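You operate a simulated robot arm through the tools that you are given. There is no shell and no other tool. Be economical: measure what you need, move in short steps, check, and stop when the job is done.

You run a simulated two-armed robot. Do the job below in one go: nothing can be reset, and whatever is moved stays where it is left.

Task
Open the packs drawer, put both silt cups from the grid top away in the inside of the packs drawer, then shut the drawer.

The check looks at the end state, three seconds after you hand in, the way a careful person would. Anything else that was tipped, shoved, dropped, spilled or broken makes it a failure.

Robot
Two 7-joint arms with two-finger parallel grippers on one trunk, on a base that drives. Base frame: it is fixed to the floor where the robot stands at the start and does not move with it; the origin is under the middle of the robot, x ahead of it, y to its left, z up. Readings come in m, rad, newtons and seconds.
The left shoulder is at the start at [0.06, 0.143, 0.901], the right one opposite. Places, roughly: packs drawer [0.7, -0.1, 0.8]; inside of the packs drawer [0.8, -0.2, 0.7]; silt cup [-1.25, -2.75, 1]. Payload 1.57 kg a hand.
The tool frame of a hand sits at the grasp point between the pads (the TCP): z along the fingers, y along the line on which they close. The tips reach 0.03 m beyond it. The gripper opens to 0.11 m. The fingers are 0.024 m wide and 0.012 m thick; the gripper's body (0.048 by 0.112 m) begins 0.078 m behind the TCP.
Orientation is that of the tool frame in the base frame, as [roll, pitch, yaw] about the fixed x, y, z axes, in that order (R = Rz(yaw) Ry(pitch) Rx(roll)). With the fingers straight down and closing along the base's y, the tool's x points along the base's -x, its y along +y and its z along -z.

Tools
- The arms move only by the tool nudge_tool. It takes "left_rows", "right_rows" or both (then of equal length, played together; a hand with none holds still); each is text: rows parted by semicolons, each of 7 numbers parted by spaces: the turn, a rotation vector about the tool's x, y, z in rad, then the shift along the tool's x, y, z in m, then the finger opening in m, from 0 to 0.11. In form: ax ay az tx ty tz jaw; .... A call has 1 to 8 rows; each row shifts and turns the commanded pose from where the row before left it, along the tool's axes as they then stand. Rows are played at 5 a second. More than 0.05 m and 0.15 rad between two rows, or a gripper value outside its range, and nothing of the call is played. Where a pose cannot be reached the arm comes as near as it can. A force on the tool above 40 N (or 10 N above the force at the start of the call, whichever is more), or a blocked arm, ends the call early, and 0.2 s more pass. The fingers move at their own pace (about 0.045 m/s each) and stop on an object; they squeeze with about 38 N. The grip force told is the motor's: it shows also when the fingers shut on nothing. Time passes only in rows, and 0.2 s behind the last, so rows that do not move let the fingers close. It gives the time, the measured TCP pose, the force on the tool (base axes), the opening and the grip force at its end, in the units of the frame above (readings bear some noise).
- Cameras (640 x 400 px; columns grow to the right, rows downward): "scene" is now at [0.0359, 0.0077, 1.4966]; the picture's right is [0.13, -0.99, 0.00], its down [-0.85, -0.11, -0.51] and it looks along [0.51, 0.07, -0.86] (base axes); focal length 284 px, centre (320, 200). "left" rides on the left gripper at [0.07, -0.016, -0.141] in its tool frame; the picture's right is [0.23, 0.97, 0.00], its down [-0.85, 0.20, -0.48] and it looks along [-0.47, 0.11, 0.88] (tool axes); focal length 222 px, centre (320, 200). "right" rides on the right gripper at [0.07, 0.016, -0.141] in its tool frame; the picture's right is [-0.23, 0.97, 0.00], its down [-0.86, -0.20, -0.48] and it looks along [-0.47, -0.11, 0.88] (tool axes); focal length 222 px, centre (320, 200). There is no depth. A picture from a camera that has moved, and an enlarged one, comes with that camera's place and axes in the base frame and with its lens.
- capture(camera): a new picture of that camera. It takes no simulated time.
- slide_trunk(by): slides the trunk up (or, below 0, down) by that many m; the arms and the scene camera ride with it, the base frame stays. It gives what a move gives, with no picture.
- roll_base(legs): drives the robot by 1 to 6 legs, each [ahead, left, turn to the left] in m, m and rad, along the robot's own axes; the way and the turn of a leg run together, so that a leg with both is an arc; at most 1.5 m and 3.142 rad a leg. The arms and the cameras ride along, it lands a little off, and it stops where it bumps. It gives what a move gives.
- turn_head(pan, tilt): turns the head with the scene camera to pan (to the left, within 1.501 rad either way) and tilt (down, from -0.506 to 1.204), counted from straight ahead of the robot. It gives what a move gives.
- inspect(camera, box): a new picture of the part [left, top, right, bottom] of that camera's present view, enlarged. It takes no simulated time.
- hand_in(): hands the job in; it is judged then, once.

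Go step by step. Nothing tells you exact positions but the pictures and the camera data: compare them with the known pose of the tool, close in by small moves and look again before you grip or let go. The budget is 165 turns and 122 pictures, counting those below and the enlarged ones. Unless the task says otherwise, let go and move clear before handing in, and close with one line.

The tools are called by a JSON object that holds its "fn" and its "kwargs". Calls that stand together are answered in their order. nudge_tool: Moves the arms, as the interface text tells. Its arguments: {"type":"object","properties":{"left_rows":{"type":"string"},"right_rows":{"type":"string"}},"required":[]} The other tools are called the same way: slide_trunk (by) slides the trunk up or down; roll_base (legs) drives the base; turn_head (pan, tilt) turns the head that bears the scene camera; capture (camera) takes a picture; inspect (camera, box) takes an enlarged picture of a part of a camera's view; hand_in () hands the job in.

At the start:

```text
clock: 0.0
left_position: [0.4931, 0.3224, 1.0252]
left_tcp_rot: [-3.14, -0.002, 3.141]
left_contact_force: [-0.2, -0.7, -0.1]
left_opening: 0.1102
left_gripper_force: 0.0
right_position: [0.4387, -0.1442, 0.9941]
right_tcp_rot: [3.141, 0.001, 3.141]
right_contact_force: [-0.1, 0.3, 1.0]
right_opening: 0.11
right_gripper_force: 0.1
trunk travel left (down, up): [-0.5, 0.09]
robot x, y, heading: [0.0002, 0.0045, 0.005]
head pan, tilt: [0.133, 1.033]
```

scene: 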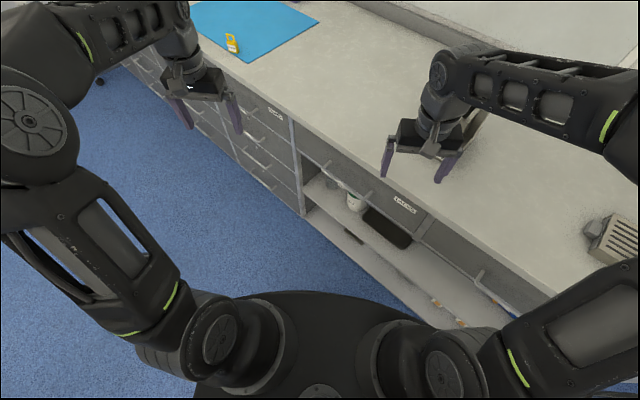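
right: 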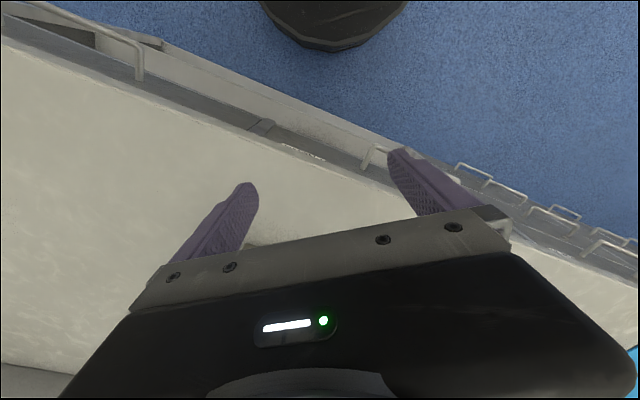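
left: 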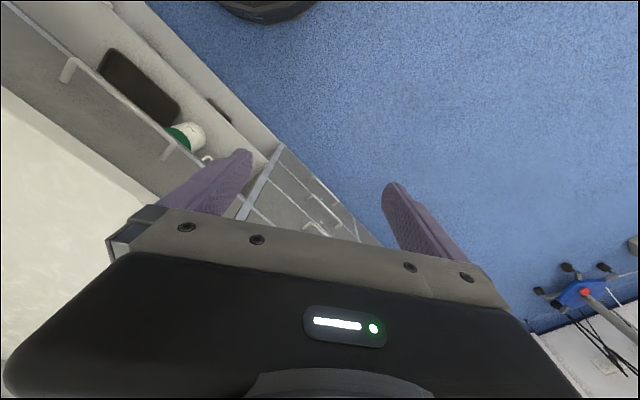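

I see the counter ahead with drawers; the cups lie far behind on my right. First I look at the drawer fronts closely and pan the head towards the cups.

{"fn": "inspect", "kwargs": {"camera": "scene", "box": [240, 80, 560, 330]}}

{"fn": "turn_head", "kwargs": {"pan": -1.5, "tilt": 0.3}}

{"fn": "capture", "kwargs": {"camera": "scene"}}

```text
1.60 times, centred on (400, 205) of scene
camera zoom: at [0.0359, 0.0077, 1.4966], right [0.13, -0.99, 0.0], down [-0.85, -0.11, -0.51], along [0.51, 0.07, -0.86], focal length 455 px, centre (192, 192)
```

zoom: 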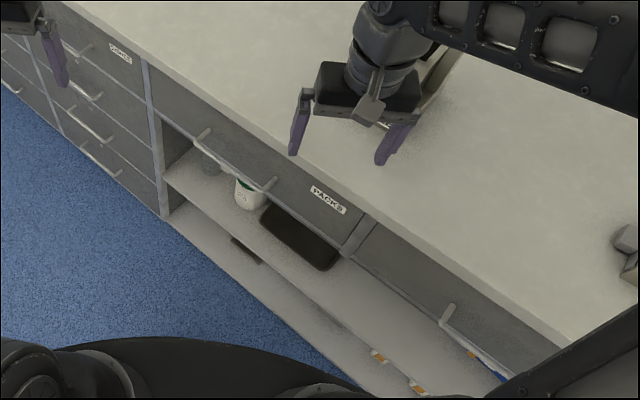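

```text
clock: 1.7
left_position: [0.4936, 0.3227, 1.024]
left_tcp_rot: [-3.139, 0.0, -3.141]
left_contact_force: [0.1, 0.4, 0.3]
left_opening: 0.1101
left_gripper_force: 0.1
right_position: [0.4387, -0.144, 0.9921]
right_tcp_rot: [3.141, 0.0, -3.141]
right_contact_force: [0.1, 0.0, -0.3]
right_opening: 0.1102
right_gripper_force: 0.1
trunk travel left (down, up): [-0.5, 0.09]
robot x, y, heading: [-0.0012, -0.0026, -0.004]
head pan, tilt: [-1.499, 0.3]
```

```text
117 pictures are left
camera scene: at [-0.0243, -0.0944, 1.5584], right [-1.0, -0.07, 0.0], down [-0.02, 0.3, -0.96], along [0.07, -0.95, -0.3], focal length 284 px, centre (320, 200)
```

scene: 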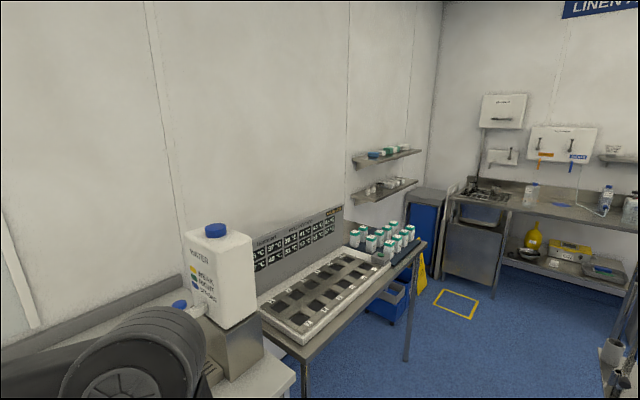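

The far wall has a bench with a tray/grid; the told cup place projects near the sink bench. I zoom in there.

{"fn": "inspect", "kwargs": {"camera": "scene", "box": [430, 140, 640, 272]}}

{"fn": "inspect", "kwargs": {"camera": "scene", "box": [240, 200, 440, 350]}}

```text
3.03 times, centred on (535, 206) of scene
camera zoom: at [-0.0243, -0.0944, 1.5584], right [-1.0, -0.07, 0.0], down [-0.02, 0.3, -0.96], along [0.07, -0.95, -0.3], focal length 862 px, centre (-332, 182)
```

zoom: 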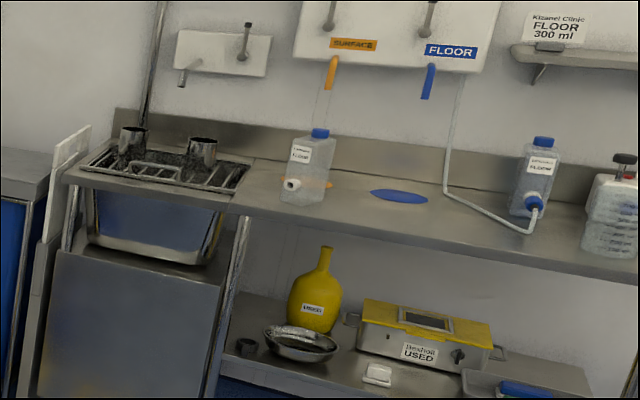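

```text
2.67 times, centred on (340, 275) of scene
camera zoom: at [-0.0243, -0.0944, 1.5584], right [-1.0, -0.07, 0.0], down [-0.02, 0.3, -0.96], along [0.07, -0.95, -0.3], focal length 758 px, centre (267, 0)
```

zoom: 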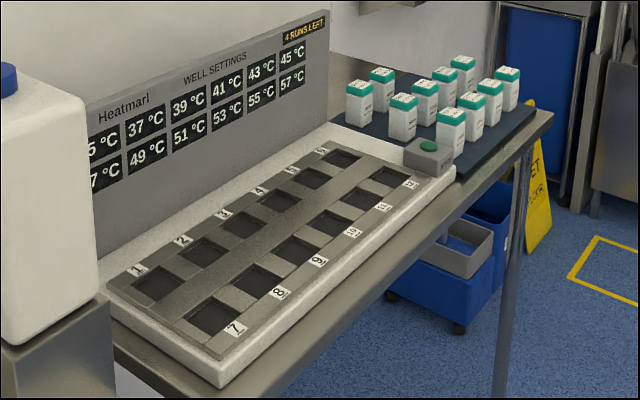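

The two metal cups stand on the grid over the sink. The packs drawer face is turned about 0.65 rad to my right. I look to the left too, to see the free floor before moving.

{"fn": "turn_head", "kwargs": {"pan": 1.5, "tilt": 0.5}}

{"fn": "capture", "kwargs": {"camera": "scene"}}

{"fn": "turn_head", "kwargs": {"pan": -0.65, "tilt": 0.7}}

{"fn": "capture", "kwargs": {"camera": "scene"}}

```text
clock: 4.3
left_position: [0.4929, 0.3233, 1.0251]
left_tcp_rot: [-3.139, 0.0, 3.14]
left_contact_force: [-0.5, 0.1, 0.3]
left_opening: 0.1099
left_gripper_force: 0.0
right_position: [0.438, -0.144, 0.9929]
right_tcp_rot: [3.141, -0.001, 3.141]
right_contact_force: [0.8, -0.9, 0.0]
right_opening: 0.1099
right_gripper_force: 0.0
trunk travel left (down, up): [-0.5, 0.09]
robot x, y, heading: [0.0006, -0.0002, 0.0]
head pan, tilt: [1.499, 0.499]
```

```text
114 pictures are left
camera scene: at [-0.0245, 0.0895, 1.54], right [1.0, -0.07, 0.0], down [-0.03, -0.48, -0.88], along [0.06, 0.88, -0.48], focal length 284 px, centre (320, 200)
```

scene: 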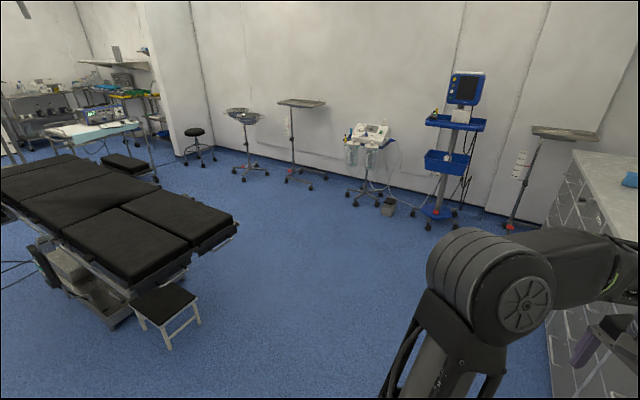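

```text
clock: 6.3
left_position: [0.4936, 0.324, 1.0248]
left_tcp_rot: [-3.14, 0.0, 3.141]
left_contact_force: [0.4, 0.1, 1.1]
left_opening: 0.1101
left_gripper_force: 0.0
right_position: [0.4384, -0.1434, 0.9919]
right_tcp_rot: [-3.141, 0.0, -3.141]
right_contact_force: [-0.8, 0.4, 0.0]
right_opening: 0.1103
right_gripper_force: 0.2
trunk travel left (down, up): [-0.5, 0.09]
robot x, y, heading: [-0.0007, 0.0006, 0.001]
head pan, tilt: [-0.649, 0.7]
```

```text
113 pictures are left
camera scene: at [0.0366, -0.0526, 1.5223], right [-0.6, -0.8, 0.0], down [-0.51, 0.39, -0.76], along [0.61, -0.46, -0.64], focal length 284 px, centre (320, 200)
```

scene: 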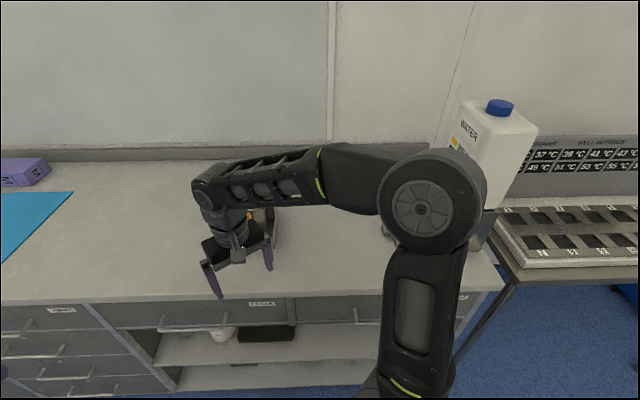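

The counter faces me at about −0.65 rad and the floor behind is free for about half a metre. I back off, turn to face the drawer and shift left so the handle comes before the left hand.

{"fn": "roll_base", "kwargs": {"legs": [[-0.25, 0, 0], [0, 0.15, -0.65], [0, 0.13, 0]]}}

{"fn": "turn_head", "kwargs": {"pan": 0.2, "tilt": 0.75}}

{"fn": "capture", "kwargs": {"camera": "scene"}}

{"fn": "capture", "kwargs": {"camera": "left"}}

```text
clock: 10.8
left_position: [0.4605, 0.2079, 1.0244]
left_tcp_rot: [-3.139, 0.003, 2.505]
left_contact_force: [0.5, 0.7, 0.2]
left_opening: 0.1103
left_gripper_force: 0.0
right_position: [0.1369, -0.1343, 0.9925]
right_tcp_rot: [-3.138, 0.0, 2.503]
right_contact_force: [0.8, 0.2, -0.6]
right_opening: 0.1098
right_gripper_force: 0.0
trunk travel left (down, up): [-0.5, 0.09]
robot x, y, heading: [-0.1285, 0.2403, -0.639]
head pan, tilt: [-0.649, 0.7]
```

```text
clock: 11.9
left_position: [0.4596, 0.2077, 1.0245]
left_tcp_rot: [-3.14, 0.001, 2.505]
left_contact_force: [0.7, -0.2, -0.2]
left_opening: 0.1099
left_gripper_force: 0.0
right_position: [0.1371, -0.1357, 0.9926]
right_tcp_rot: [3.141, -0.001, 2.505]
right_contact_force: [0.1, -0.9, 0.1]
right_opening: 0.1098
right_gripper_force: 0.1
trunk travel left (down, up): [-0.5, 0.09]
robot x, y, heading: [-0.1321, 0.2411, -0.638]
head pan, tilt: [0.201, 0.75]
```

```text
112 pictures are left
camera scene: at [-0.0796, 0.2226, 1.518], right [-0.42, -0.91, 0.0], down [-0.62, 0.29, -0.73], along [0.66, -0.31, -0.68], focal length 284 px, centre (320, 200)
```

scene: 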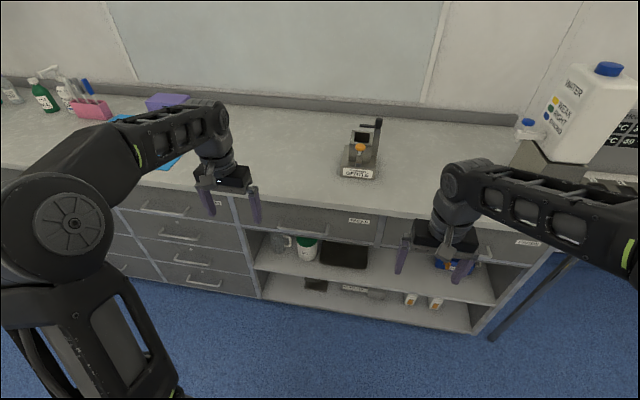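

```text
111 pictures are left
camera left: at [0.3934, 0.2359, 1.1665], right [0.4, 0.92, 0.0], down [0.81, -0.35, 0.48], along [0.44, -0.19, -0.88], focal length 222 px, centre (320, 200)
```

left: 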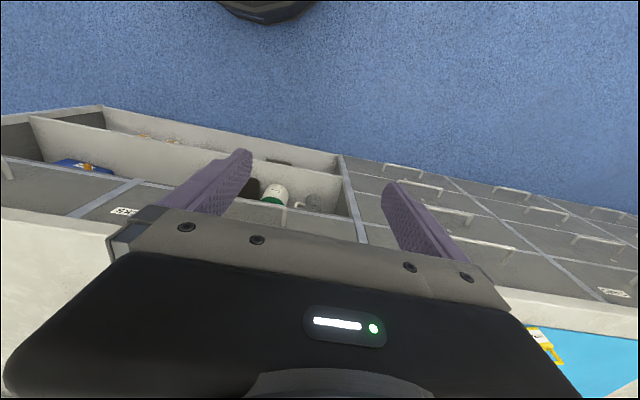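

The drawer and handle are now in view just below the counter edge, between the hands. I zoom in on the handle from the scene camera.

{"fn": "inspect", "kwargs": {"camera": "scene", "box": [230, 180, 400, 286]}}

```text
3.76 times, centred on (315, 233) of scene
camera zoom: at [-0.0796, 0.2226, 1.518], right [-0.42, -0.91, 0.0], down [-0.62, 0.29, -0.73], along [0.66, -0.31, -0.68], focal length 1071 px, centre (339, 76)
```

zoom: 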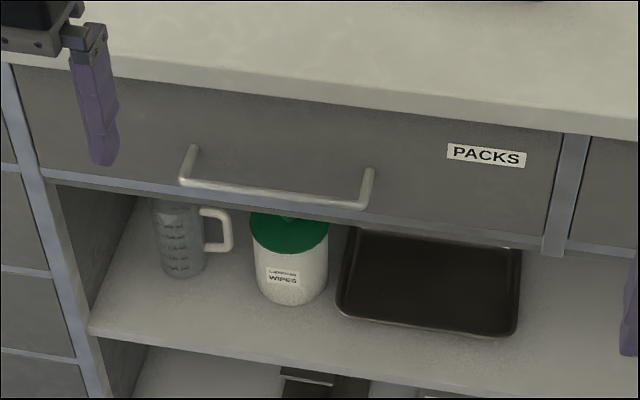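

The handle bar's centre I take at about [0.54, 0.0, 0.75], bar ~0.04 off the face, running along my left-right. I rotate the left hand in place to point straight ahead with fingers closing vertically.

{"fn": "nudge_tool", "kwargs": {"left_rows": "0.0806 -0.0806 -0.0806 0 0 0 0.08;0.0806 -0.0806 -0.0806 0 0 0 0.08;0.0806 -0.0806 -0.0806 0 0 0 0.08;0.0806 -0.0806 -0.0806 0 0 0 0.08;0.0806 -0.0806 -0.0806 0 0 0 0.08;0.0806 -0.0806 -0.0806 0 0 0 0.08;0.0806 -0.0806 -0.0806 0 0 0 0.08;0.0806 -0.0806 -0.0806 0 0 0 0.08"}}

{"fn": "nudge_tool", "kwargs": {"left_rows": "0.0806 -0.0806 -0.0806 0 0 0 0.08;0.0806 -0.0806 -0.0806 0 0 0 0.08;0.0806 -0.0806 -0.0806 0 0 0 0.08;0.0806 -0.0806 -0.0806 0 0 0 0.08;0.0806 -0.0806 -0.0806 0 0 0 0.08;0.0806 -0.0806 -0.0806 0 0 0 0.08;0.0806 -0.0806 -0.0806 0 0 0 0.08"}}

{"fn": "capture", "kwargs": {"camera": "scene"}}

{"fn": "capture", "kwargs": {"camera": "left"}}

```text
clock: 13.8
left_position: [0.4591, 0.2082, 1.0251]
left_tcp_rot: [-2.293, 0.338, -2.93]
left_contact_force: [-0.6, -0.6, 0.6]
left_opening: 0.0799
left_gripper_force: 0.1
right_position: [0.1364, -0.1344, 0.9916]
right_tcp_rot: [3.14, 0.0, 2.505]
right_contact_force: [0.8, 0.0, 0.2]
right_opening: 0.1102
right_gripper_force: 0.0
trunk travel left (down, up): [-0.5, 0.09]
robot x, y, heading: [-0.1302, 0.2429, -0.638]
head pan, tilt: [0.201, 0.75]
```

```text
clock: 15.3
left_position: [0.4862, 0.2065, 1.0233]
left_tcp_rot: [-1.571, -0.003, -2.205]
left_contact_force: [0.6, 1.1, -0.7]
left_opening: 0.08
left_gripper_force: 0.0
left hand out of reach, approached as far as the arm can: row 6, 7
right_position: [0.1374, -0.1343, 0.9925]
right_tcp_rot: [3.141, 0.0, 2.505]
right_contact_force: [0.2, 0.7, 0.6]
right_opening: 0.1099
right_gripper_force: 0.0
trunk travel left (down, up): [-0.5, 0.09]
robot x, y, heading: [-0.1305, 0.2368, -0.639]
head pan, tilt: [0.201, 0.75]
```

```text
109 pictures are left
camera scene: at [-0.0792, 0.2222, 1.518], right [-0.42, -0.91, 0.0], down [-0.62, 0.29, -0.73], along [0.66, -0.31, -0.68], focal length 284 px, centre (320, 200)
```

scene: 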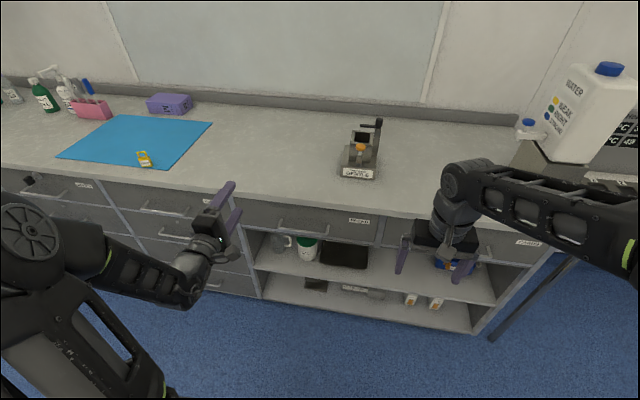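

```text
108 pictures are left
camera left: at [0.3303, 0.2345, 1.0391], right [-0.14, -0.19, -0.97], down [0.12, 0.97, -0.2], along [0.98, -0.15, -0.11], focal length 222 px, centre (320, 200)
```

left: 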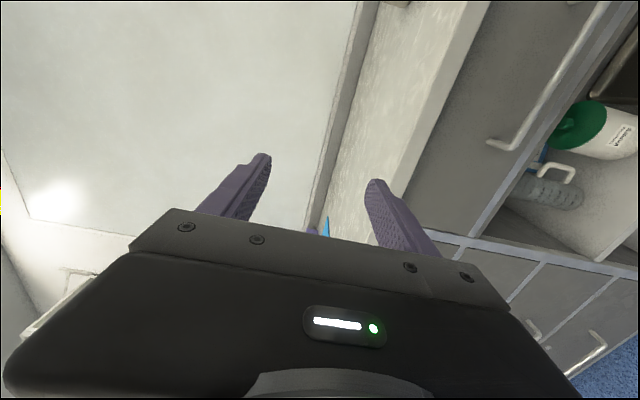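

The left hand now points at the cabinet with vertical closing. I lower it and shift it right, still in front of the handle.

{"fn": "nudge_tool", "kwargs": {"left_rows": "0 0 0 0.022 0.044 0 0.08;0 0 0 0.022 0.044 0 0.08;0 0 0 0.022 0.044 0 0.08;0 0 0 0.022 0.044 0 0.08;0 0 0 0.022 0.044 0 0.08;0 0 0 0.022 0.044 0 0.08;0 0 0 0 0 0 0.08"}}

{"fn": "capture", "kwargs": {"camera": "left"}}

{"fn": "inspect", "kwargs": {"camera": "scene", "box": [200, 160, 420, 298]}}

```text
clock: 16.9
left_position: [0.406, 0.1013, 0.7582]
left_tcp_rot: [-1.57, -0.001, -2.209]
left_contact_force: [0.1, 0.0, 0.7]
left_opening: 0.0803
left_gripper_force: 0.2
right_position: [0.1383, -0.1351, 0.9919]
right_tcp_rot: [-3.141, 0.0, 2.504]
right_contact_force: [0.1, 0.5, 0.4]
right_opening: 0.1102
right_gripper_force: 0.1
trunk travel left (down, up): [-0.5, 0.09]
robot x, y, heading: [-0.1317, 0.242, -0.642]
head pan, tilt: [0.201, 0.75]
```

```text
107 pictures are left
camera left: at [0.2516, 0.1293, 0.7749], right [-0.14, -0.18, -0.97], down [0.12, 0.97, -0.2], along [0.98, -0.15, -0.11], focal length 222 px, centre (320, 200)
```

left: 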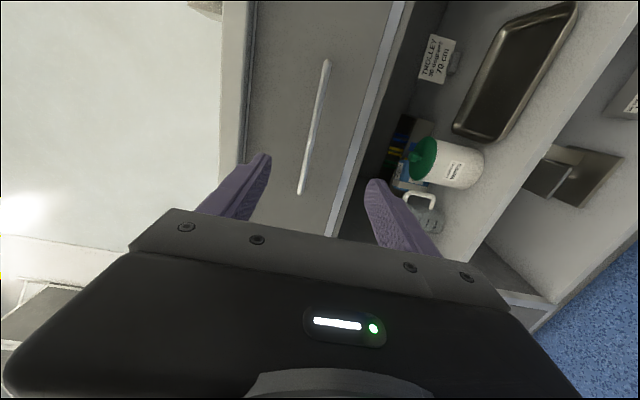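

```text
2.90 times, centred on (310, 229) of scene
camera zoom: at [-0.0797, 0.2228, 1.518], right [-0.42, -0.91, 0.0], down [-0.62, 0.29, -0.73], along [0.66, -0.31, -0.68], focal length 824 px, centre (349, 116)
```

zoom: 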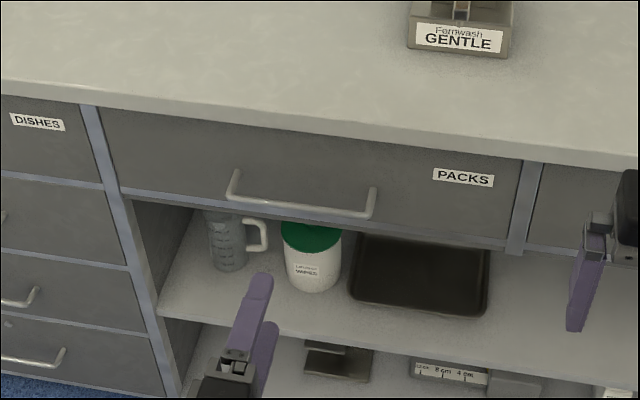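

The bar lies about 0.01 above the tool axis and ~0.16 ahead. I raise slightly and advance most of the way, then look.

{"fn": "nudge_tool", "kwargs": {"left_rows": "0 0 0 0.005 -0.010 0.03 0.06;0 0 0 0.005 0 0.04 0.06;0 0 0 0 0 0.04 0.06;0 0 0 0 0 0 0.06"}}

{"fn": "capture", "kwargs": {"camera": "left"}}

{"fn": "inspect", "kwargs": {"camera": "scene", "box": [200, 160, 420, 298]}}

```text
clock: 17.9
left_position: [0.4886, 0.0277, 0.7705]
left_tcp_rot: [-1.572, -0.003, -2.209]
left_contact_force: [0.8, -0.2, 0.3]
left_opening: 0.0601
left_gripper_force: 0.0
right_position: [0.1376, -0.1352, 0.9937]
right_tcp_rot: [3.14, 0.001, 2.506]
right_contact_force: [0.5, -0.6, -0.5]
right_opening: 0.1103
right_gripper_force: 0.0
trunk travel left (down, up): [-0.5, 0.09]
robot x, y, heading: [-0.1337, 0.2396, -0.636]
head pan, tilt: [0.201, 0.75]
```

```text
105 pictures are left
camera left: at [0.334, 0.055, 0.7875], right [-0.14, -0.19, -0.97], down [0.12, 0.97, -0.2], along [0.98, -0.15, -0.11], focal length 222 px, centre (320, 200)
```

left: 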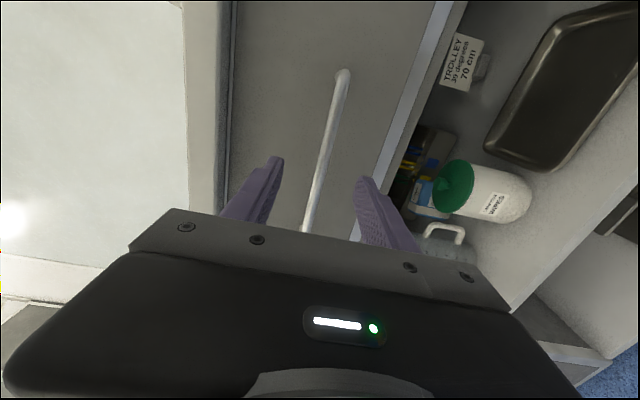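

```text
2.90 times, centred on (310, 229) of scene
camera zoom: at [-0.0797, 0.2228, 1.518], right [-0.42, -0.91, 0.0], down [-0.62, 0.29, -0.73], along [0.66, -0.31, -0.68], focal length 824 px, centre (349, 116)
```

zoom: 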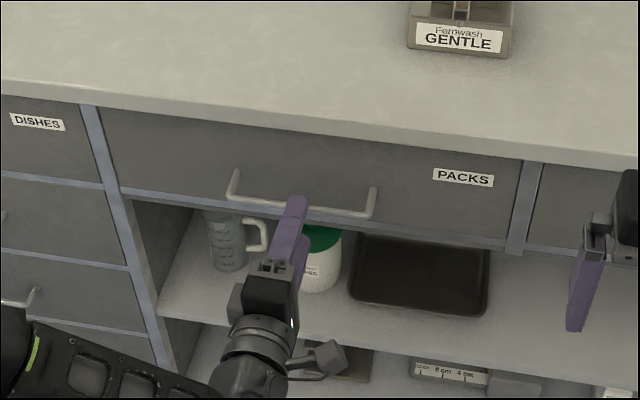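

The bar is centred between the fingers. I advance the last 4.5 cm and close.

{"fn": "nudge_tool", "kwargs": {"left_rows": "0 0 0 0 0 0.02 0.06;0 0 0 0 0 0.015 0.06;0 0 0 0 0 0.01 0.06;0 0 0 0 0 0 0.0;0 0 0 0 0 0 0.0;0 0 0 0 0 0 0.0;0 0 0 0 0 0 0.0;0 0 0 0 0 0 0.0"}}

{"fn": "capture", "kwargs": {"camera": "left"}}

{"fn": "inspect", "kwargs": {"camera": "scene", "box": [200, 160, 420, 298]}}

```text
clock: 19.8
left_position: [0.5253, 0.0013, 0.7695]
left_tcp_rot: [-1.568, -0.001, -2.208]
left_contact_force: [1.8, -0.1, 2.2]
left_opening: 0.0095
left_gripper_force: 27.7
right_position: [0.1371, -0.1351, 0.9924]
right_tcp_rot: [3.141, 0.0, 2.504]
right_contact_force: [0.4, 0.2, -0.2]
right_opening: 0.1098
right_gripper_force: 0.1
trunk travel left (down, up): [-0.5, 0.09]
robot x, y, heading: [-0.1294, 0.2392, -0.633]
head pan, tilt: [0.201, 0.75]
```

```text
103 pictures are left
camera left: at [0.3695, 0.0291, 0.7864], right [-0.14, -0.19, -0.97], down [0.12, 0.97, -0.2], along [0.98, -0.15, -0.11], focal length 222 px, centre (320, 200)
```

left: 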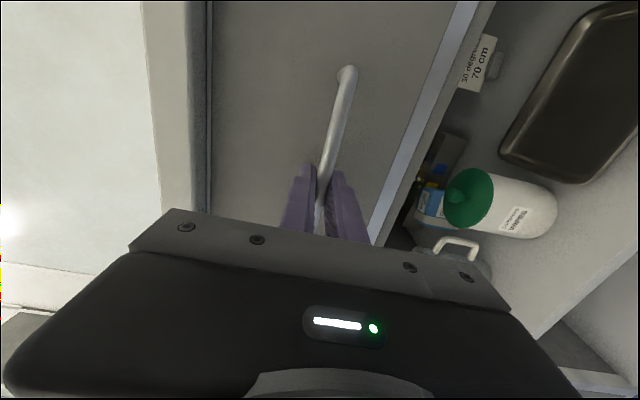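

```text
2.90 times, centred on (310, 229) of scene
camera zoom: at [-0.0797, 0.2226, 1.518], right [-0.42, -0.91, 0.0], down [-0.62, 0.29, -0.73], along [0.66, -0.31, -0.68], focal length 824 px, centre (349, 116)
```

zoom: 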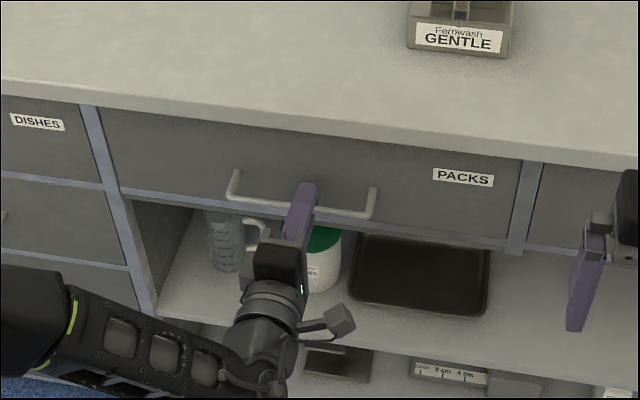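

The handle is gripped (opening 9.5 mm). I pull back with the arm in small steps.

{"fn": "nudge_tool", "kwargs": {"left_rows": "0 0 0 0 0 -0.015 0;0 0 0 0 0 -0.02 0;0 0 0 0 0 -0.02 0;0 0 0 0 0 -0.02 0;0 0 0 0 0 -0.02 0;0 0 0 0 0 -0.02 0;0 0 0 0 0 0 0"}}

{"fn": "capture", "kwargs": {"camera": "scene"}}

```text
clock: 21.4
left_position: [0.4298, 0.0686, 0.7707]
left_tcp_rot: [-1.572, -0.004, -2.213]
left_contact_force: [-6.2, -5.7, 0.1]
left_opening: 0.0097
left_gripper_force: 27.9
right_position: [0.1372, -0.1359, 0.9928]
right_tcp_rot: [-3.14, 0.001, 2.505]
right_contact_force: [-0.3, -0.4, -0.1]
right_opening: 0.1098
right_gripper_force: 0.0
trunk travel left (down, up): [-0.5, 0.09]
robot x, y, heading: [-0.1326, 0.2406, -0.637]
head pan, tilt: [0.201, 0.75]
```

```text
101 pictures are left
camera scene: at [-0.0804, 0.2219, 1.518], right [-0.42, -0.91, 0.0], down [-0.62, 0.29, -0.73], along [0.66, -0.31, -0.68], focal length 284 px, centre (320, 200)
```

scene: 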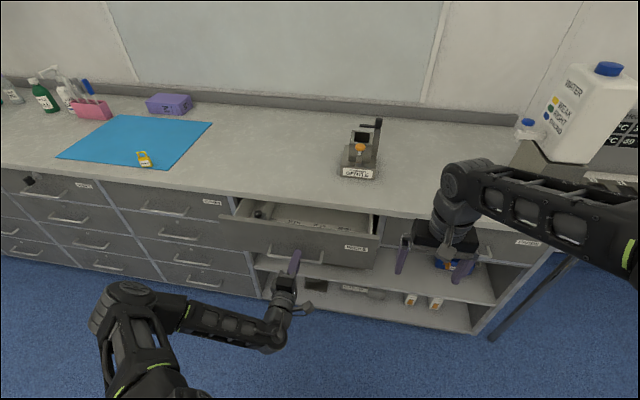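

The drawer slides with a slight sideways load; its axis is about −0.61 rad. I relax that and pull further by arm with the corrected direction.

{"fn": "nudge_tool", "kwargs": {"left_rows": "0 0 0 0.003 0 -0.015 0;0 0 0 0.0015 0 -0.02 0;0 0 0 0.001 0 -0.02 0;0 0 0 0.0005 0 -0.02 0;0 0 0 0.0005 0 -0.02 0;0 0 0 0.0005 0 -0.02 0;0 0 0 0 0 0 0"}}

{"fn": "capture", "kwargs": {"camera": "scene"}}

```text
clock: 22.6
left_position: [0.3574, 0.1196, 0.7701]
left_tcp_rot: [-1.574, 0.006, -2.202]
left_contact_force: [-0.2, -2.7, -11.3]
left_opening: 0.0101
left_gripper_force: 27.7
right_position: [0.1368, -0.1352, 0.9933]
right_tcp_rot: [-3.141, 0.0, 2.506]
right_contact_force: [-0.3, 1.2, 0.6]
right_opening: 0.11
right_gripper_force: 0.0
trunk travel left (down, up): [-0.5, 0.09]
robot x, y, heading: [-0.1353, 0.2416, -0.637]
head pan, tilt: [0.201, 0.75]
stopped in row 6 (left hand): the force on the tool passed its limit (the readings are from after the stop); the commanded pose is now the measured one
```

```text
100 pictures are left
camera scene: at [-0.0794, 0.2226, 1.518], right [-0.42, -0.91, 0.0], down [-0.62, 0.29, -0.73], along [0.66, -0.31, -0.68], focal length 284 px, centre (320, 200)
```

scene: 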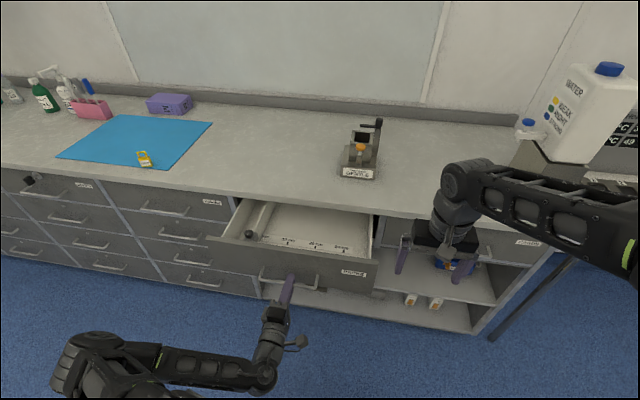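

The drawer is about 0.2 m open; something resisted at the end. I look into it and test a small further pull.

{"fn": "nudge_tool", "kwargs": {"left_rows": "0 0 0 0 0 -0.005 0;0 0 0 0 0 -0.005 0;0 0 0 0 0 -0.005 0;0 0 0 0 0 0 0"}}

{"fn": "inspect", "kwargs": {"camera": "scene", "box": [200, 180, 400, 305]}}

```text
clock: 23.3
left_position: [0.356, 0.1197, 0.7706]
left_tcp_rot: [-1.569, 0.012, -2.202]
left_contact_force: [-6.5, -4.0, -13.0]
left_opening: 0.01
left_gripper_force: 27.9
right_position: [0.137, -0.1354, 0.9921]
right_tcp_rot: [3.141, 0.0, 2.503]
right_contact_force: [0.1, 0.5, 1.0]
right_opening: 0.11
right_gripper_force: 0.0
trunk travel left (down, up): [-0.5, 0.09]
robot x, y, heading: [-0.132, 0.2403, -0.637]
head pan, tilt: [0.201, 0.75]
stopped in row 3 (left hand): the force on the tool passed its limit (the readings are from after the stop); the commanded pose is now the measured one
```

```text
3.20 times, centred on (300, 242) of scene
camera zoom: at [-0.0798, 0.2223, 1.5183], right [-0.42, -0.91, 0.0], down [-0.62, 0.29, -0.73], along [0.66, -0.31, -0.68], focal length 910 px, centre (384, 64)
```

zoom: 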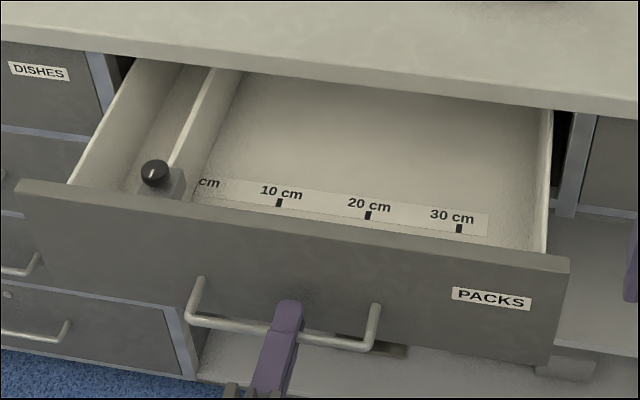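

The wide right compartment is empty, with a ruler strip. I test with a tiny base move whether the drawer has more travel.

{"fn": "roll_base", "kwargs": {"legs": [[-0.04, -0.001, 0]]}}

{"fn": "inspect", "kwargs": {"camera": "scene", "box": [200, 180, 400, 305]}}

```text
clock: 24.1
left_position: [0.324, 0.1426, 0.7697]
left_tcp_rot: [-1.566, 0.014, -2.205]
left_contact_force: [-6.2, -4.4, -21.0]
left_opening: 0.0097
left_gripper_force: 27.4
right_position: [0.1039, -0.1126, 0.9916]
right_tcp_rot: [-3.141, -0.001, 2.504]
right_contact_force: [0.4, -0.9, -0.4]
right_opening: 0.11
right_gripper_force: 0.0
trunk travel left (down, up): [-0.5, 0.09]
robot x, y, heading: [-0.1644, 0.2624, -0.638]
head pan, tilt: [0.201, 0.75]
```

```text
3.20 times, centred on (300, 242) of scene
camera zoom: at [-0.1122, 0.2453, 1.5179], right [-0.42, -0.91, 0.0], down [-0.62, 0.29, -0.73], along [0.66, -0.31, -0.68], focal length 910 px, centre (384, 64)
```

zoom: 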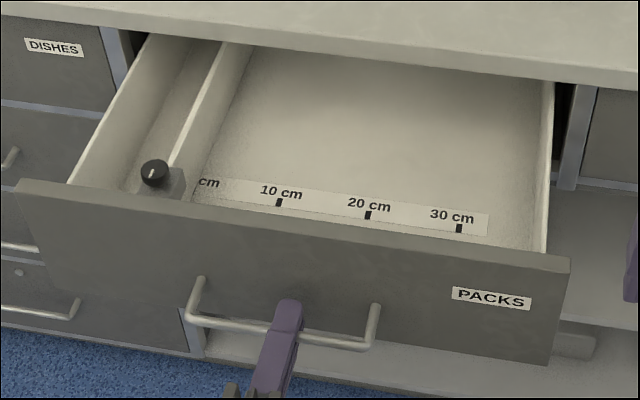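

The drawer moved on with the base, so there is more travel. I relax the vertical load and back up a bit more.

{"fn": "nudge_tool", "kwargs": {"left_rows": "0 0 0 0.001 0.004 0.006 0;0 0 0 0 0 0 0"}}

{"fn": "roll_base", "kwargs": {"legs": [[-0.06, -0.002, 0]]}}

{"fn": "capture", "kwargs": {"camera": "scene"}}

```text
clock: 24.7
left_position: [0.329, 0.1389, 0.7701]
left_tcp_rot: [-1.556, 0.013, -2.196]
left_contact_force: [9.5, 9.3, 25.4]
left_opening: 0.0101
left_gripper_force: 28.1
right_position: [0.1035, -0.111, 0.9935]
right_tcp_rot: [-3.14, 0.002, 2.502]
right_contact_force: [-0.4, 0.3, -0.5]
right_opening: 0.1098
right_gripper_force: 0.0
trunk travel left (down, up): [-0.5, 0.09]
robot x, y, heading: [-0.1619, 0.2665, -0.645]
head pan, tilt: [0.201, 0.75]
```

```text
clock: 25.5
left_position: [0.3236, 0.1442, 0.7695]
left_tcp_rot: [-1.553, 0.012, -2.198]
left_contact_force: [-1.1, 1.1, -3.2]
left_opening: 0.0102
left_gripper_force: 28.0
right_position: [0.0968, -0.1068, 0.9925]
right_tcp_rot: [3.141, 0.0, 2.502]
right_contact_force: [-1.0, 0.3, 0.8]
right_opening: 0.11
right_gripper_force: 0.1
trunk travel left (down, up): [-0.5, 0.09]
robot x, y, heading: [-0.168, 0.2713, -0.636]
head pan, tilt: [0.201, 0.75]
stopped in leg 1: the force on the tool passed its limit (the readings are from after the stop); the commanded pose is now the measured one
```

```text
97 pictures are left
camera scene: at [-0.1188, 0.2506, 1.5179], right [-0.42, -0.91, 0.0], down [-0.62, 0.29, -0.73], along [0.66, -0.31, -0.68], focal length 284 px, centre (320, 200)
```

scene: 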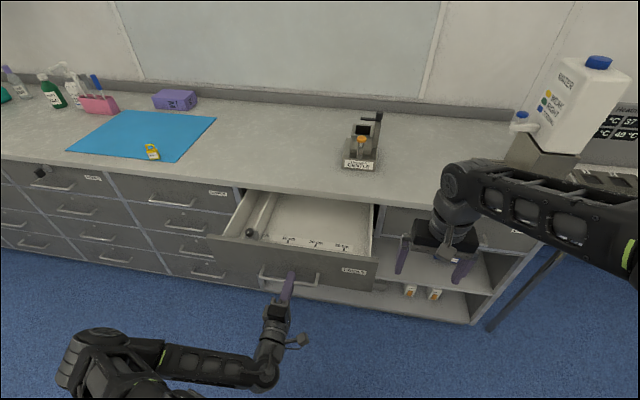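

The drawer is about 0.25 m out and at its stop. I release the handle, then back the robot straight away.

{"fn": "nudge_tool", "kwargs": {"left_rows": "0 0 0 0 0 0 0.06;0 0 0 0 0 0 0.06;0 0 0 0 0 0 0.06;0 0 0 0 0 0 0.06"}}

{"fn": "capture", "kwargs": {"camera": "left"}}

{"fn": "roll_base", "kwargs": {"legs": [[-0.15, 0, 0]]}}

{"fn": "capture", "kwargs": {"camera": "scene"}}

```text
clock: 26.5
left_position: [0.3244, 0.1427, 0.7712]
left_tcp_rot: [-1.551, 0.012, -2.197]
left_contact_force: [-0.3, -0.1, -0.3]
left_opening: 0.0599
left_gripper_force: 0.0
right_position: [0.0978, -0.1074, 0.993]
right_tcp_rot: [3.141, -0.001, 2.503]
right_contact_force: [0.5, -0.4, 0.0]
right_opening: 0.1099
right_gripper_force: 0.0
trunk travel left (down, up): [-0.5, 0.09]
robot x, y, heading: [-0.1686, 0.2678, -0.637]
head pan, tilt: [0.201, 0.75]
```

```text
96 pictures are left
camera left: at [0.1677, 0.169, 0.7837], right [-0.11, -0.18, -0.98], down [0.12, 0.97, -0.2], along [0.99, -0.14, -0.09], focal length 222 px, centre (320, 200)
```

left: 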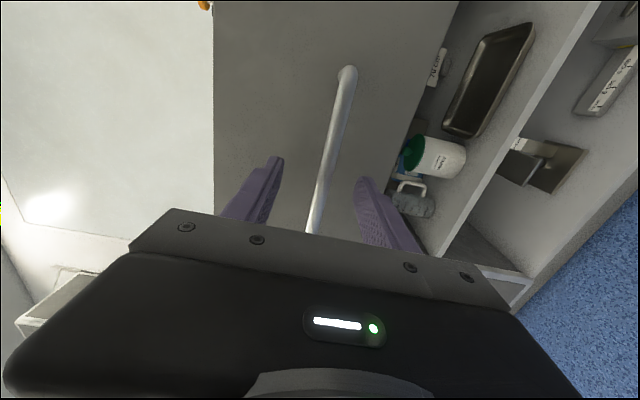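

```text
clock: 27.9
left_position: [0.2071, 0.2325, 0.7706]
left_tcp_rot: [-1.551, 0.011, -2.195]
left_contact_force: [0.2, -0.9, -0.6]
left_opening: 0.06
left_gripper_force: 0.0
right_position: [-0.0186, -0.018, 0.9923]
right_tcp_rot: [-3.14, 0.0, 2.505]
right_contact_force: [0.1, -0.2, 0.1]
right_opening: 0.1099
right_gripper_force: 0.1
trunk travel left (down, up): [-0.5, 0.09]
robot x, y, heading: [-0.2861, 0.3585, -0.639]
head pan, tilt: [0.201, 0.75]
```

```text
95 pictures are left
camera scene: at [-0.2354, 0.3401, 1.5182], right [-0.42, -0.91, 0.0], down [-0.62, 0.29, -0.73], along [0.66, -0.31, -0.68], focal length 284 px, centre (320, 200)
```

scene: 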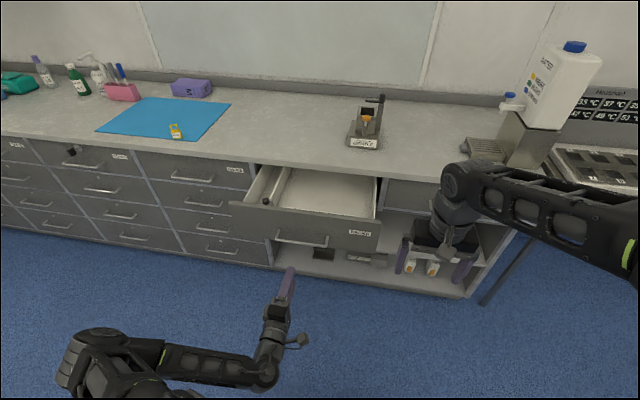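

The drawer stays open. I lift the left hand and turn it back to pointing down.

{"fn": "nudge_tool", "kwargs": {"left_rows": "0 0 0 0 -0.045 0 0.08;0 0 0 0 -0.045 0 0.08;0 0 0 0 -0.045 0 0.08;0 0 0 0 -0.045 0 0.08;0 0 0 0 -0.045 0 0.08;-0.0806 0.0806 0.0806 0 0 0 0.11;-0.0806 0.0806 0.0806 0 0 0 0.11;-0.0806 0.0806 0.0806 0 0 0 0.11"}}

{"fn": "nudge_tool", "kwargs": {"left_rows": "-0.0806 0.0806 0.0806 0 0 0 0.11;-0.0806 0.0806 0.0806 0 0 0 0.11;-0.0806 0.0806 0.0806 0 0 0 0.11;-0.0806 0.0806 0.0806 0 0 0 0.11;-0.0806 0.0806 0.0806 0 0 0 0.11;-0.0806 0.0806 0.0806 0 0 0 0.11;-0.0806 0.0806 0.0806 0 0 0 0.11"}}

{"fn": "nudge_tool", "kwargs": {"left_rows": "-0.0806 0.0806 0.0806 0 0 0 0.11;-0.0806 0.0806 0.0806 0 0 0 0.11;-0.0806 0.0806 0.0806 0 0 0 0.11;-0.0806 0.0806 0.0806 0 0 0 0.11;-0.0806 0.0806 0.0806 0 0 0 0.11"}}

{"fn": "turn_head", "kwargs": {"pan": -1.5, "tilt": 0.5}}

{"fn": "capture", "kwargs": {"camera": "scene"}}

```text
clock: 29.7
left_position: [0.255, 0.206, 0.9059]
left_tcp_rot: [-1.816, 0.225, -2.471]
left_contact_force: [-0.2, 0.8, 0.1]
left_opening: 0.1098
left_gripper_force: 0.2
left hand out of reach, approached as far as the arm can: row 3, 4, 5, 6, 7, 8
right_position: [-0.0188, -0.0187, 0.9916]
right_tcp_rot: [-3.14, -0.002, 2.504]
right_contact_force: [0.2, 0.4, -0.2]
right_opening: 0.1101
right_gripper_force: 0.2
trunk travel left (down, up): [-0.5, 0.09]
robot x, y, heading: [-0.2877, 0.3575, -0.638]
head pan, tilt: [0.201, 0.75]
```

```text
clock: 31.3
left_position: [0.2567, 0.2048, 0.9048]
left_tcp_rot: [-2.656, 0.32, 3.005]
left_contact_force: [1.1, 0.0, 0.4]
left_opening: 0.11
left_gripper_force: 0.0
right_position: [-0.0182, -0.0197, 0.9914]
right_tcp_rot: [3.14, -0.001, 2.504]
right_contact_force: [0.1, -0.3, -0.3]
right_opening: 0.1101
right_gripper_force: 0.1
trunk travel left (down, up): [-0.5, 0.09]
robot x, y, heading: [-0.2861, 0.3586, -0.634]
head pan, tilt: [0.201, 0.75]
```

```text
clock: 32.5
left_position: [0.2549, 0.2063, 0.9063]
left_tcp_rot: [3.127, 0.016, 2.515]
left_contact_force: [0.1, -0.3, -0.1]
left_opening: 0.11
left_gripper_force: 0.1
right_position: [-0.0189, -0.0194, 0.9921]
right_tcp_rot: [-3.14, 0.0, 2.503]
right_contact_force: [0.7, -0.1, -0.7]
right_opening: 0.11
right_gripper_force: 0.0
trunk travel left (down, up): [-0.5, 0.09]
robot x, y, heading: [-0.2837, 0.3589, -0.638]
head pan, tilt: [0.201, 0.75]
```

```text
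clock: 34.2
left_position: [0.2552, 0.2064, 0.9066]
left_tcp_rot: [3.128, 0.016, 2.517]
left_contact_force: [0.6, -0.6, 0.3]
left_opening: 0.1101
left_gripper_force: 0.0
right_position: [-0.0182, -0.0196, 0.991]
right_tcp_rot: [-3.138, -0.001, 2.504]
right_contact_force: [-0.4, -0.8, 0.3]
right_opening: 0.1102
right_gripper_force: 0.1
trunk travel left (down, up): [-0.5, 0.09]
robot x, y, heading: [-0.2821, 0.3531, -0.641]
head pan, tilt: [-1.499, 0.499]
```

```text
94 pictures are left
camera scene: at [-0.3586, 0.2972, 1.5402], right [-0.84, 0.53, 0.0], down [0.25, 0.4, -0.88], along [-0.47, -0.74, -0.48], focal length 284 px, centre (320, 200)
```

scene: 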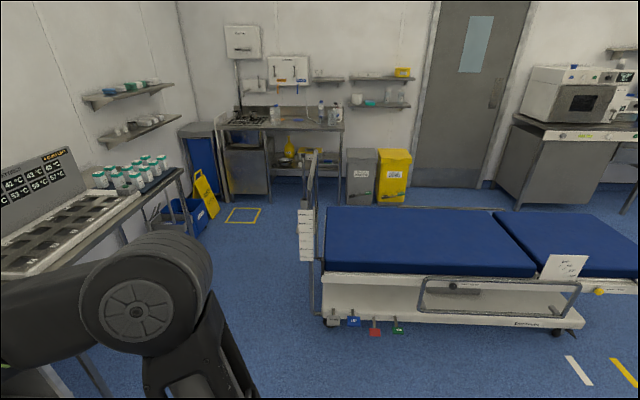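

A stretcher stands on the right and the warming table on the left, leaving a corridor about 0.9 m wide leading straight to the sink. I raise the left hand, turn right to face along the corridor, and shift left to its middle.

{"fn": "nudge_tool", "kwargs": {"left_rows": "0 0 0 0 0 -0.045 0.11;0 0 0 0 0 -0.045 0.11"}}

{"fn": "roll_base", "kwargs": {"legs": [[0, 0, -1.546]]}}

{"fn": "turn_head", "kwargs": {"pan": 0, "tilt": 0.6}}

{"fn": "capture", "kwargs": {"camera": "scene"}}

```text
clock: 34.8
left_position: [0.2513, 0.2039, 0.9977]
left_tcp_rot: [3.129, 0.017, 2.518]
left_contact_force: [0.7, -0.1, -0.3]
left_opening: 0.1099
left_gripper_force: 0.0
right_position: [-0.0191, -0.0182, 0.9925]
right_tcp_rot: [3.141, -0.001, 2.505]
right_contact_force: [-0.3, -0.5, 0.0]
right_opening: 0.11
right_gripper_force: 0.1
trunk travel left (down, up): [-0.5, 0.09]
robot x, y, heading: [-0.2886, 0.3563, -0.637]
head pan, tilt: [-1.499, 0.499]
```

```text
clock: 37.1
left_position: [0.1042, -0.1246, 0.9954]
left_tcp_rot: [3.129, 0.018, 1.862]
left_contact_force: [-0.1, -0.6, 0.3]
left_opening: 0.1102
left_gripper_force: 0.1
right_position: [-0.2468, -0.1358, 0.9917]
right_tcp_rot: [-3.142, -0.001, 1.851]
right_contact_force: [0.0, -0.1, -0.1]
right_opening: 0.11
right_gripper_force: 0.1
trunk travel left (down, up): [-0.5, 0.09]
robot x, y, heading: [-0.2312, 0.3292, -1.289]
head pan, tilt: [-1.499, 0.499]
stopped in leg 1: the robot was blocked; the commanded pose is now the measured one
```

```text
clock: 38.7
left_position: [0.1033, -0.1226, 0.9967]
left_tcp_rot: [3.131, 0.016, 1.863]
left_contact_force: [0.0, 0.7, -1.2]
left_opening: 0.1099
left_gripper_force: 0.1
right_position: [-0.2487, -0.135, 0.9908]
right_tcp_rot: [3.141, 0.0, 1.85]
right_contact_force: [0.2, -0.1, 0.5]
right_opening: 0.11
right_gripper_force: 0.0
trunk travel left (down, up): [-0.5, 0.09]
robot x, y, heading: [-0.2318, 0.3245, -1.292]
head pan, tilt: [0.0, 0.6]
```

```text
93 pictures are left
camera scene: at [-0.2153, 0.2684, 1.531], right [-0.96, -0.27, 0.0], down [-0.16, 0.54, -0.82], along [0.23, -0.79, -0.57], focal length 284 px, centre (320, 200)
```

scene: 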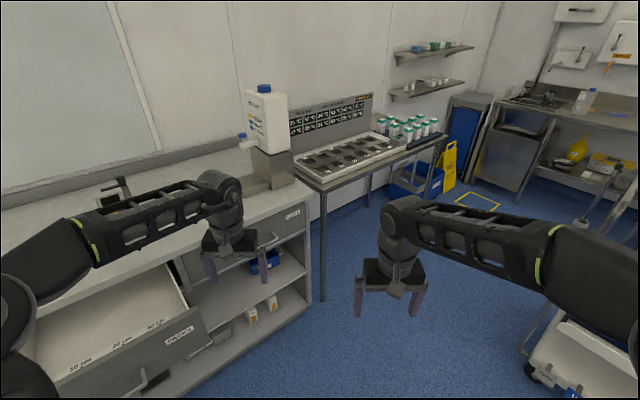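

The base was blocked while turning (likely something behind me), at heading −1.29. I move ahead 0.25 m clear of it, then look back there.

{"fn": "roll_base", "kwargs": {"legs": [[0.22, 0, 0]]}}

{"fn": "turn_head", "kwargs": {"pan": -1.5, "tilt": 0.7}}

{"fn": "capture", "kwargs": {"camera": "scene"}}

```text
clock: 40.4
left_position: [0.1623, -0.3387, 0.996]
left_tcp_rot: [3.127, 0.017, 1.859]
left_contact_force: [0.3, 0.2, -1.3]
left_opening: 0.1101
left_gripper_force: 0.1
right_position: [-0.1876, -0.348, 0.9918]
right_tcp_rot: [-3.141, -0.001, 1.851]
right_contact_force: [0.0, -0.1, 0.3]
right_opening: 0.11
right_gripper_force: 0.0
trunk travel left (down, up): [-0.5, 0.09]
robot x, y, heading: [-0.1707, 0.1131, -1.291]
head pan, tilt: [0.0, 0.6]
```

```text
clock: 42.0
left_position: [0.1617, -0.3375, 0.9952]
left_tcp_rot: [3.128, 0.017, 1.859]
left_contact_force: [1.1, -0.6, 0.9]
left_opening: 0.1104
left_gripper_force: 0.1
right_position: [-0.1877, -0.3473, 0.9934]
right_tcp_rot: [3.141, 0.001, 1.849]
right_contact_force: [-0.4, 0.0, 0.4]
right_opening: 0.1103
right_gripper_force: 0.1
trunk travel left (down, up): [-0.5, 0.09]
robot x, y, heading: [-0.1721, 0.114, -1.294]
head pan, tilt: [-1.499, 0.7]
```

```text
92 pictures are left
camera scene: at [-0.2599, 0.1117, 1.5223], right [-0.34, 0.94, 0.0], down [0.61, 0.22, -0.77], along [-0.72, -0.26, -0.64], focal length 284 px, centre (320, 200)
```

scene: 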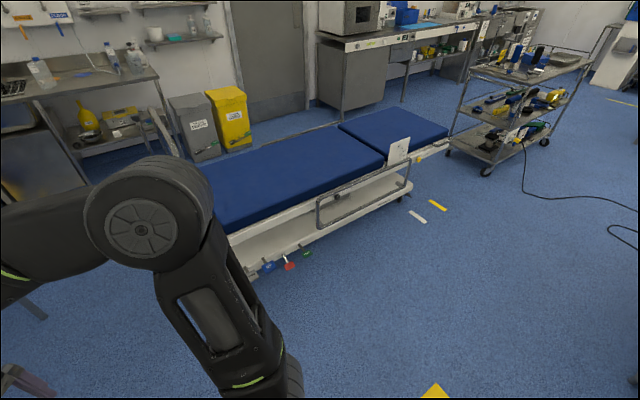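

Nothing disturbed in view here. I finish the turn to face down the corridor.

{"fn": "roll_base", "kwargs": {"legs": [[0, 0, -0.893]]}}

{"fn": "turn_head", "kwargs": {"pan": -1.5, "tilt": 0.7}}

{"fn": "capture", "kwargs": {"camera": "scene"}}

{"fn": "turn_head", "kwargs": {"pan": 0, "tilt": 0.7}}

{"fn": "capture", "kwargs": {"camera": "scene"}}

```text
clock: 44.6
left_position: [-0.3065, -0.4306, 0.9971]
left_tcp_rot: [3.128, 0.018, 0.982]
left_contact_force: [-0.7, -0.6, -0.7]
left_opening: 0.1097
left_gripper_force: 0.1
right_position: [-0.5373, -0.1665, 0.9922]
right_tcp_rot: [3.14, 0.001, 0.967]
right_contact_force: [0.1, -0.5, -0.7]
right_opening: 0.1097
right_gripper_force: 0.1
trunk travel left (down, up): [-0.5, 0.09]
robot x, y, heading: [-0.1687, 0.1113, -2.178]
head pan, tilt: [-1.499, 0.7]
```

```text
clock: 45.2
left_position: [-0.3065, -0.4307, 0.9975]
left_tcp_rot: [3.128, 0.017, 0.981]
left_contact_force: [0.0, -0.5, 0.2]
left_opening: 0.1099
left_gripper_force: 0.0
right_position: [-0.5385, -0.1655, 0.9926]
right_tcp_rot: [-3.141, 0.001, 0.966]
right_contact_force: [-0.6, 0.5, 0.6]
right_opening: 0.1099
right_gripper_force: 0.1
trunk travel left (down, up): [-0.5, 0.09]
robot x, y, heading: [-0.1711, 0.1124, -2.174]
head pan, tilt: [-1.499, 0.7]
```

```text
91 pictures are left
camera scene: at [-0.2281, 0.1798, 1.5223], right [0.51, 0.86, 0.0], down [0.56, -0.33, -0.76], along [-0.66, 0.39, -0.64], focal length 284 px, centre (320, 200)
```

scene: 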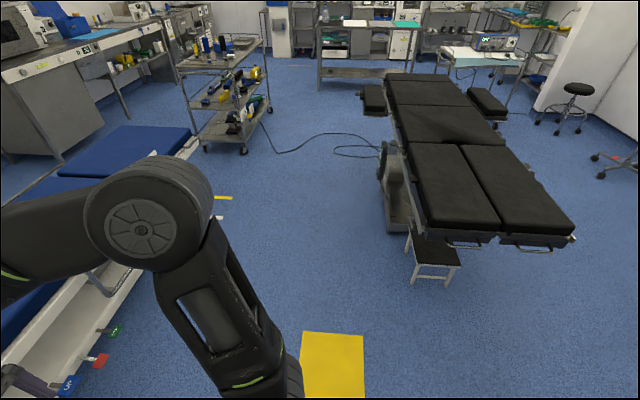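

```text
clock: 46.9
left_position: [-0.3059, -0.4311, 0.9973]
left_tcp_rot: [3.128, 0.017, 0.981]
left_contact_force: [-0.5, 0.3, 1.4]
left_opening: 0.11
left_gripper_force: 0.0
right_position: [-0.5371, -0.1661, 0.992]
right_tcp_rot: [3.141, -0.001, 0.968]
right_contact_force: [-0.3, 0.3, 0.6]
right_opening: 0.1098
right_gripper_force: 0.0
trunk travel left (down, up): [-0.5, 0.09]
robot x, y, heading: [-0.1682, 0.1103, -2.176]
head pan, tilt: [0.0, 0.7]
```

```text
90 pictures are left
camera scene: at [-0.2032, 0.0668, 1.5223], right [-0.82, 0.57, 0.0], down [0.37, 0.53, -0.76], along [-0.43, -0.63, -0.64], focal length 284 px, centre (320, 200)
```

scene: 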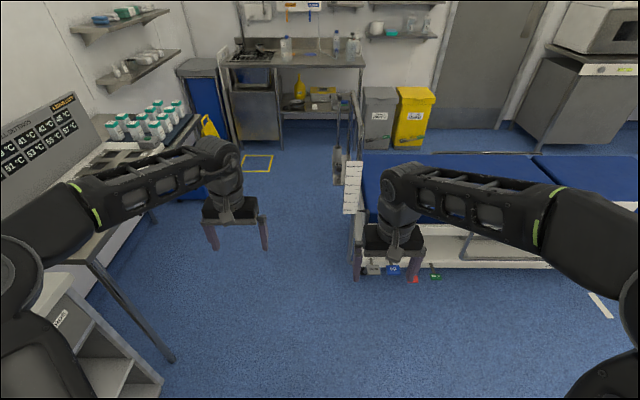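

There is a yellow thing close behind my right which may be what blocked me. I look at it steeply.

{"fn": "turn_head", "kwargs": {"pan": -1.5, "tilt": 1.1}}

{"fn": "capture", "kwargs": {"camera": "scene"}}

```text
clock: 48.5
left_position: [-0.306, -0.4304, 0.9977]
left_tcp_rot: [3.127, 0.019, 0.981]
left_contact_force: [0.3, -0.1, 0.6]
left_opening: 0.1098
left_gripper_force: 0.1
right_position: [-0.5383, -0.1669, 0.9917]
right_tcp_rot: [3.141, 0.001, 0.967]
right_contact_force: [0.4, -0.2, -0.2]
right_opening: 0.1101
right_gripper_force: 0.1
trunk travel left (down, up): [-0.5, 0.09]
robot x, y, heading: [-0.1709, 0.1156, -2.175]
head pan, tilt: [-1.499, 1.1]
```

```text
89 pictures are left
camera scene: at [-0.2094, 0.1687, 1.4923], right [0.51, 0.86, 0.0], down [0.77, -0.45, -0.45], along [-0.39, 0.23, -0.89], focal length 284 px, centre (320, 200)
```

scene: 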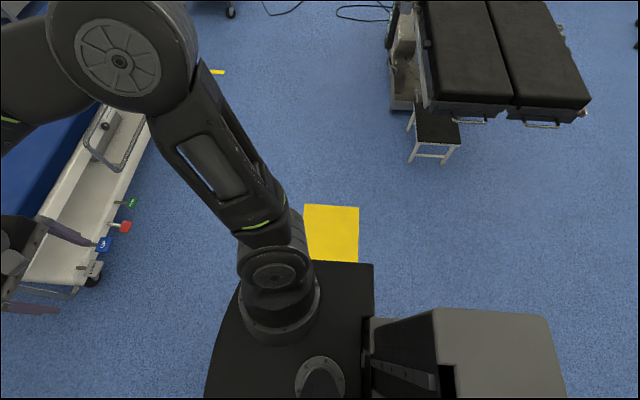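

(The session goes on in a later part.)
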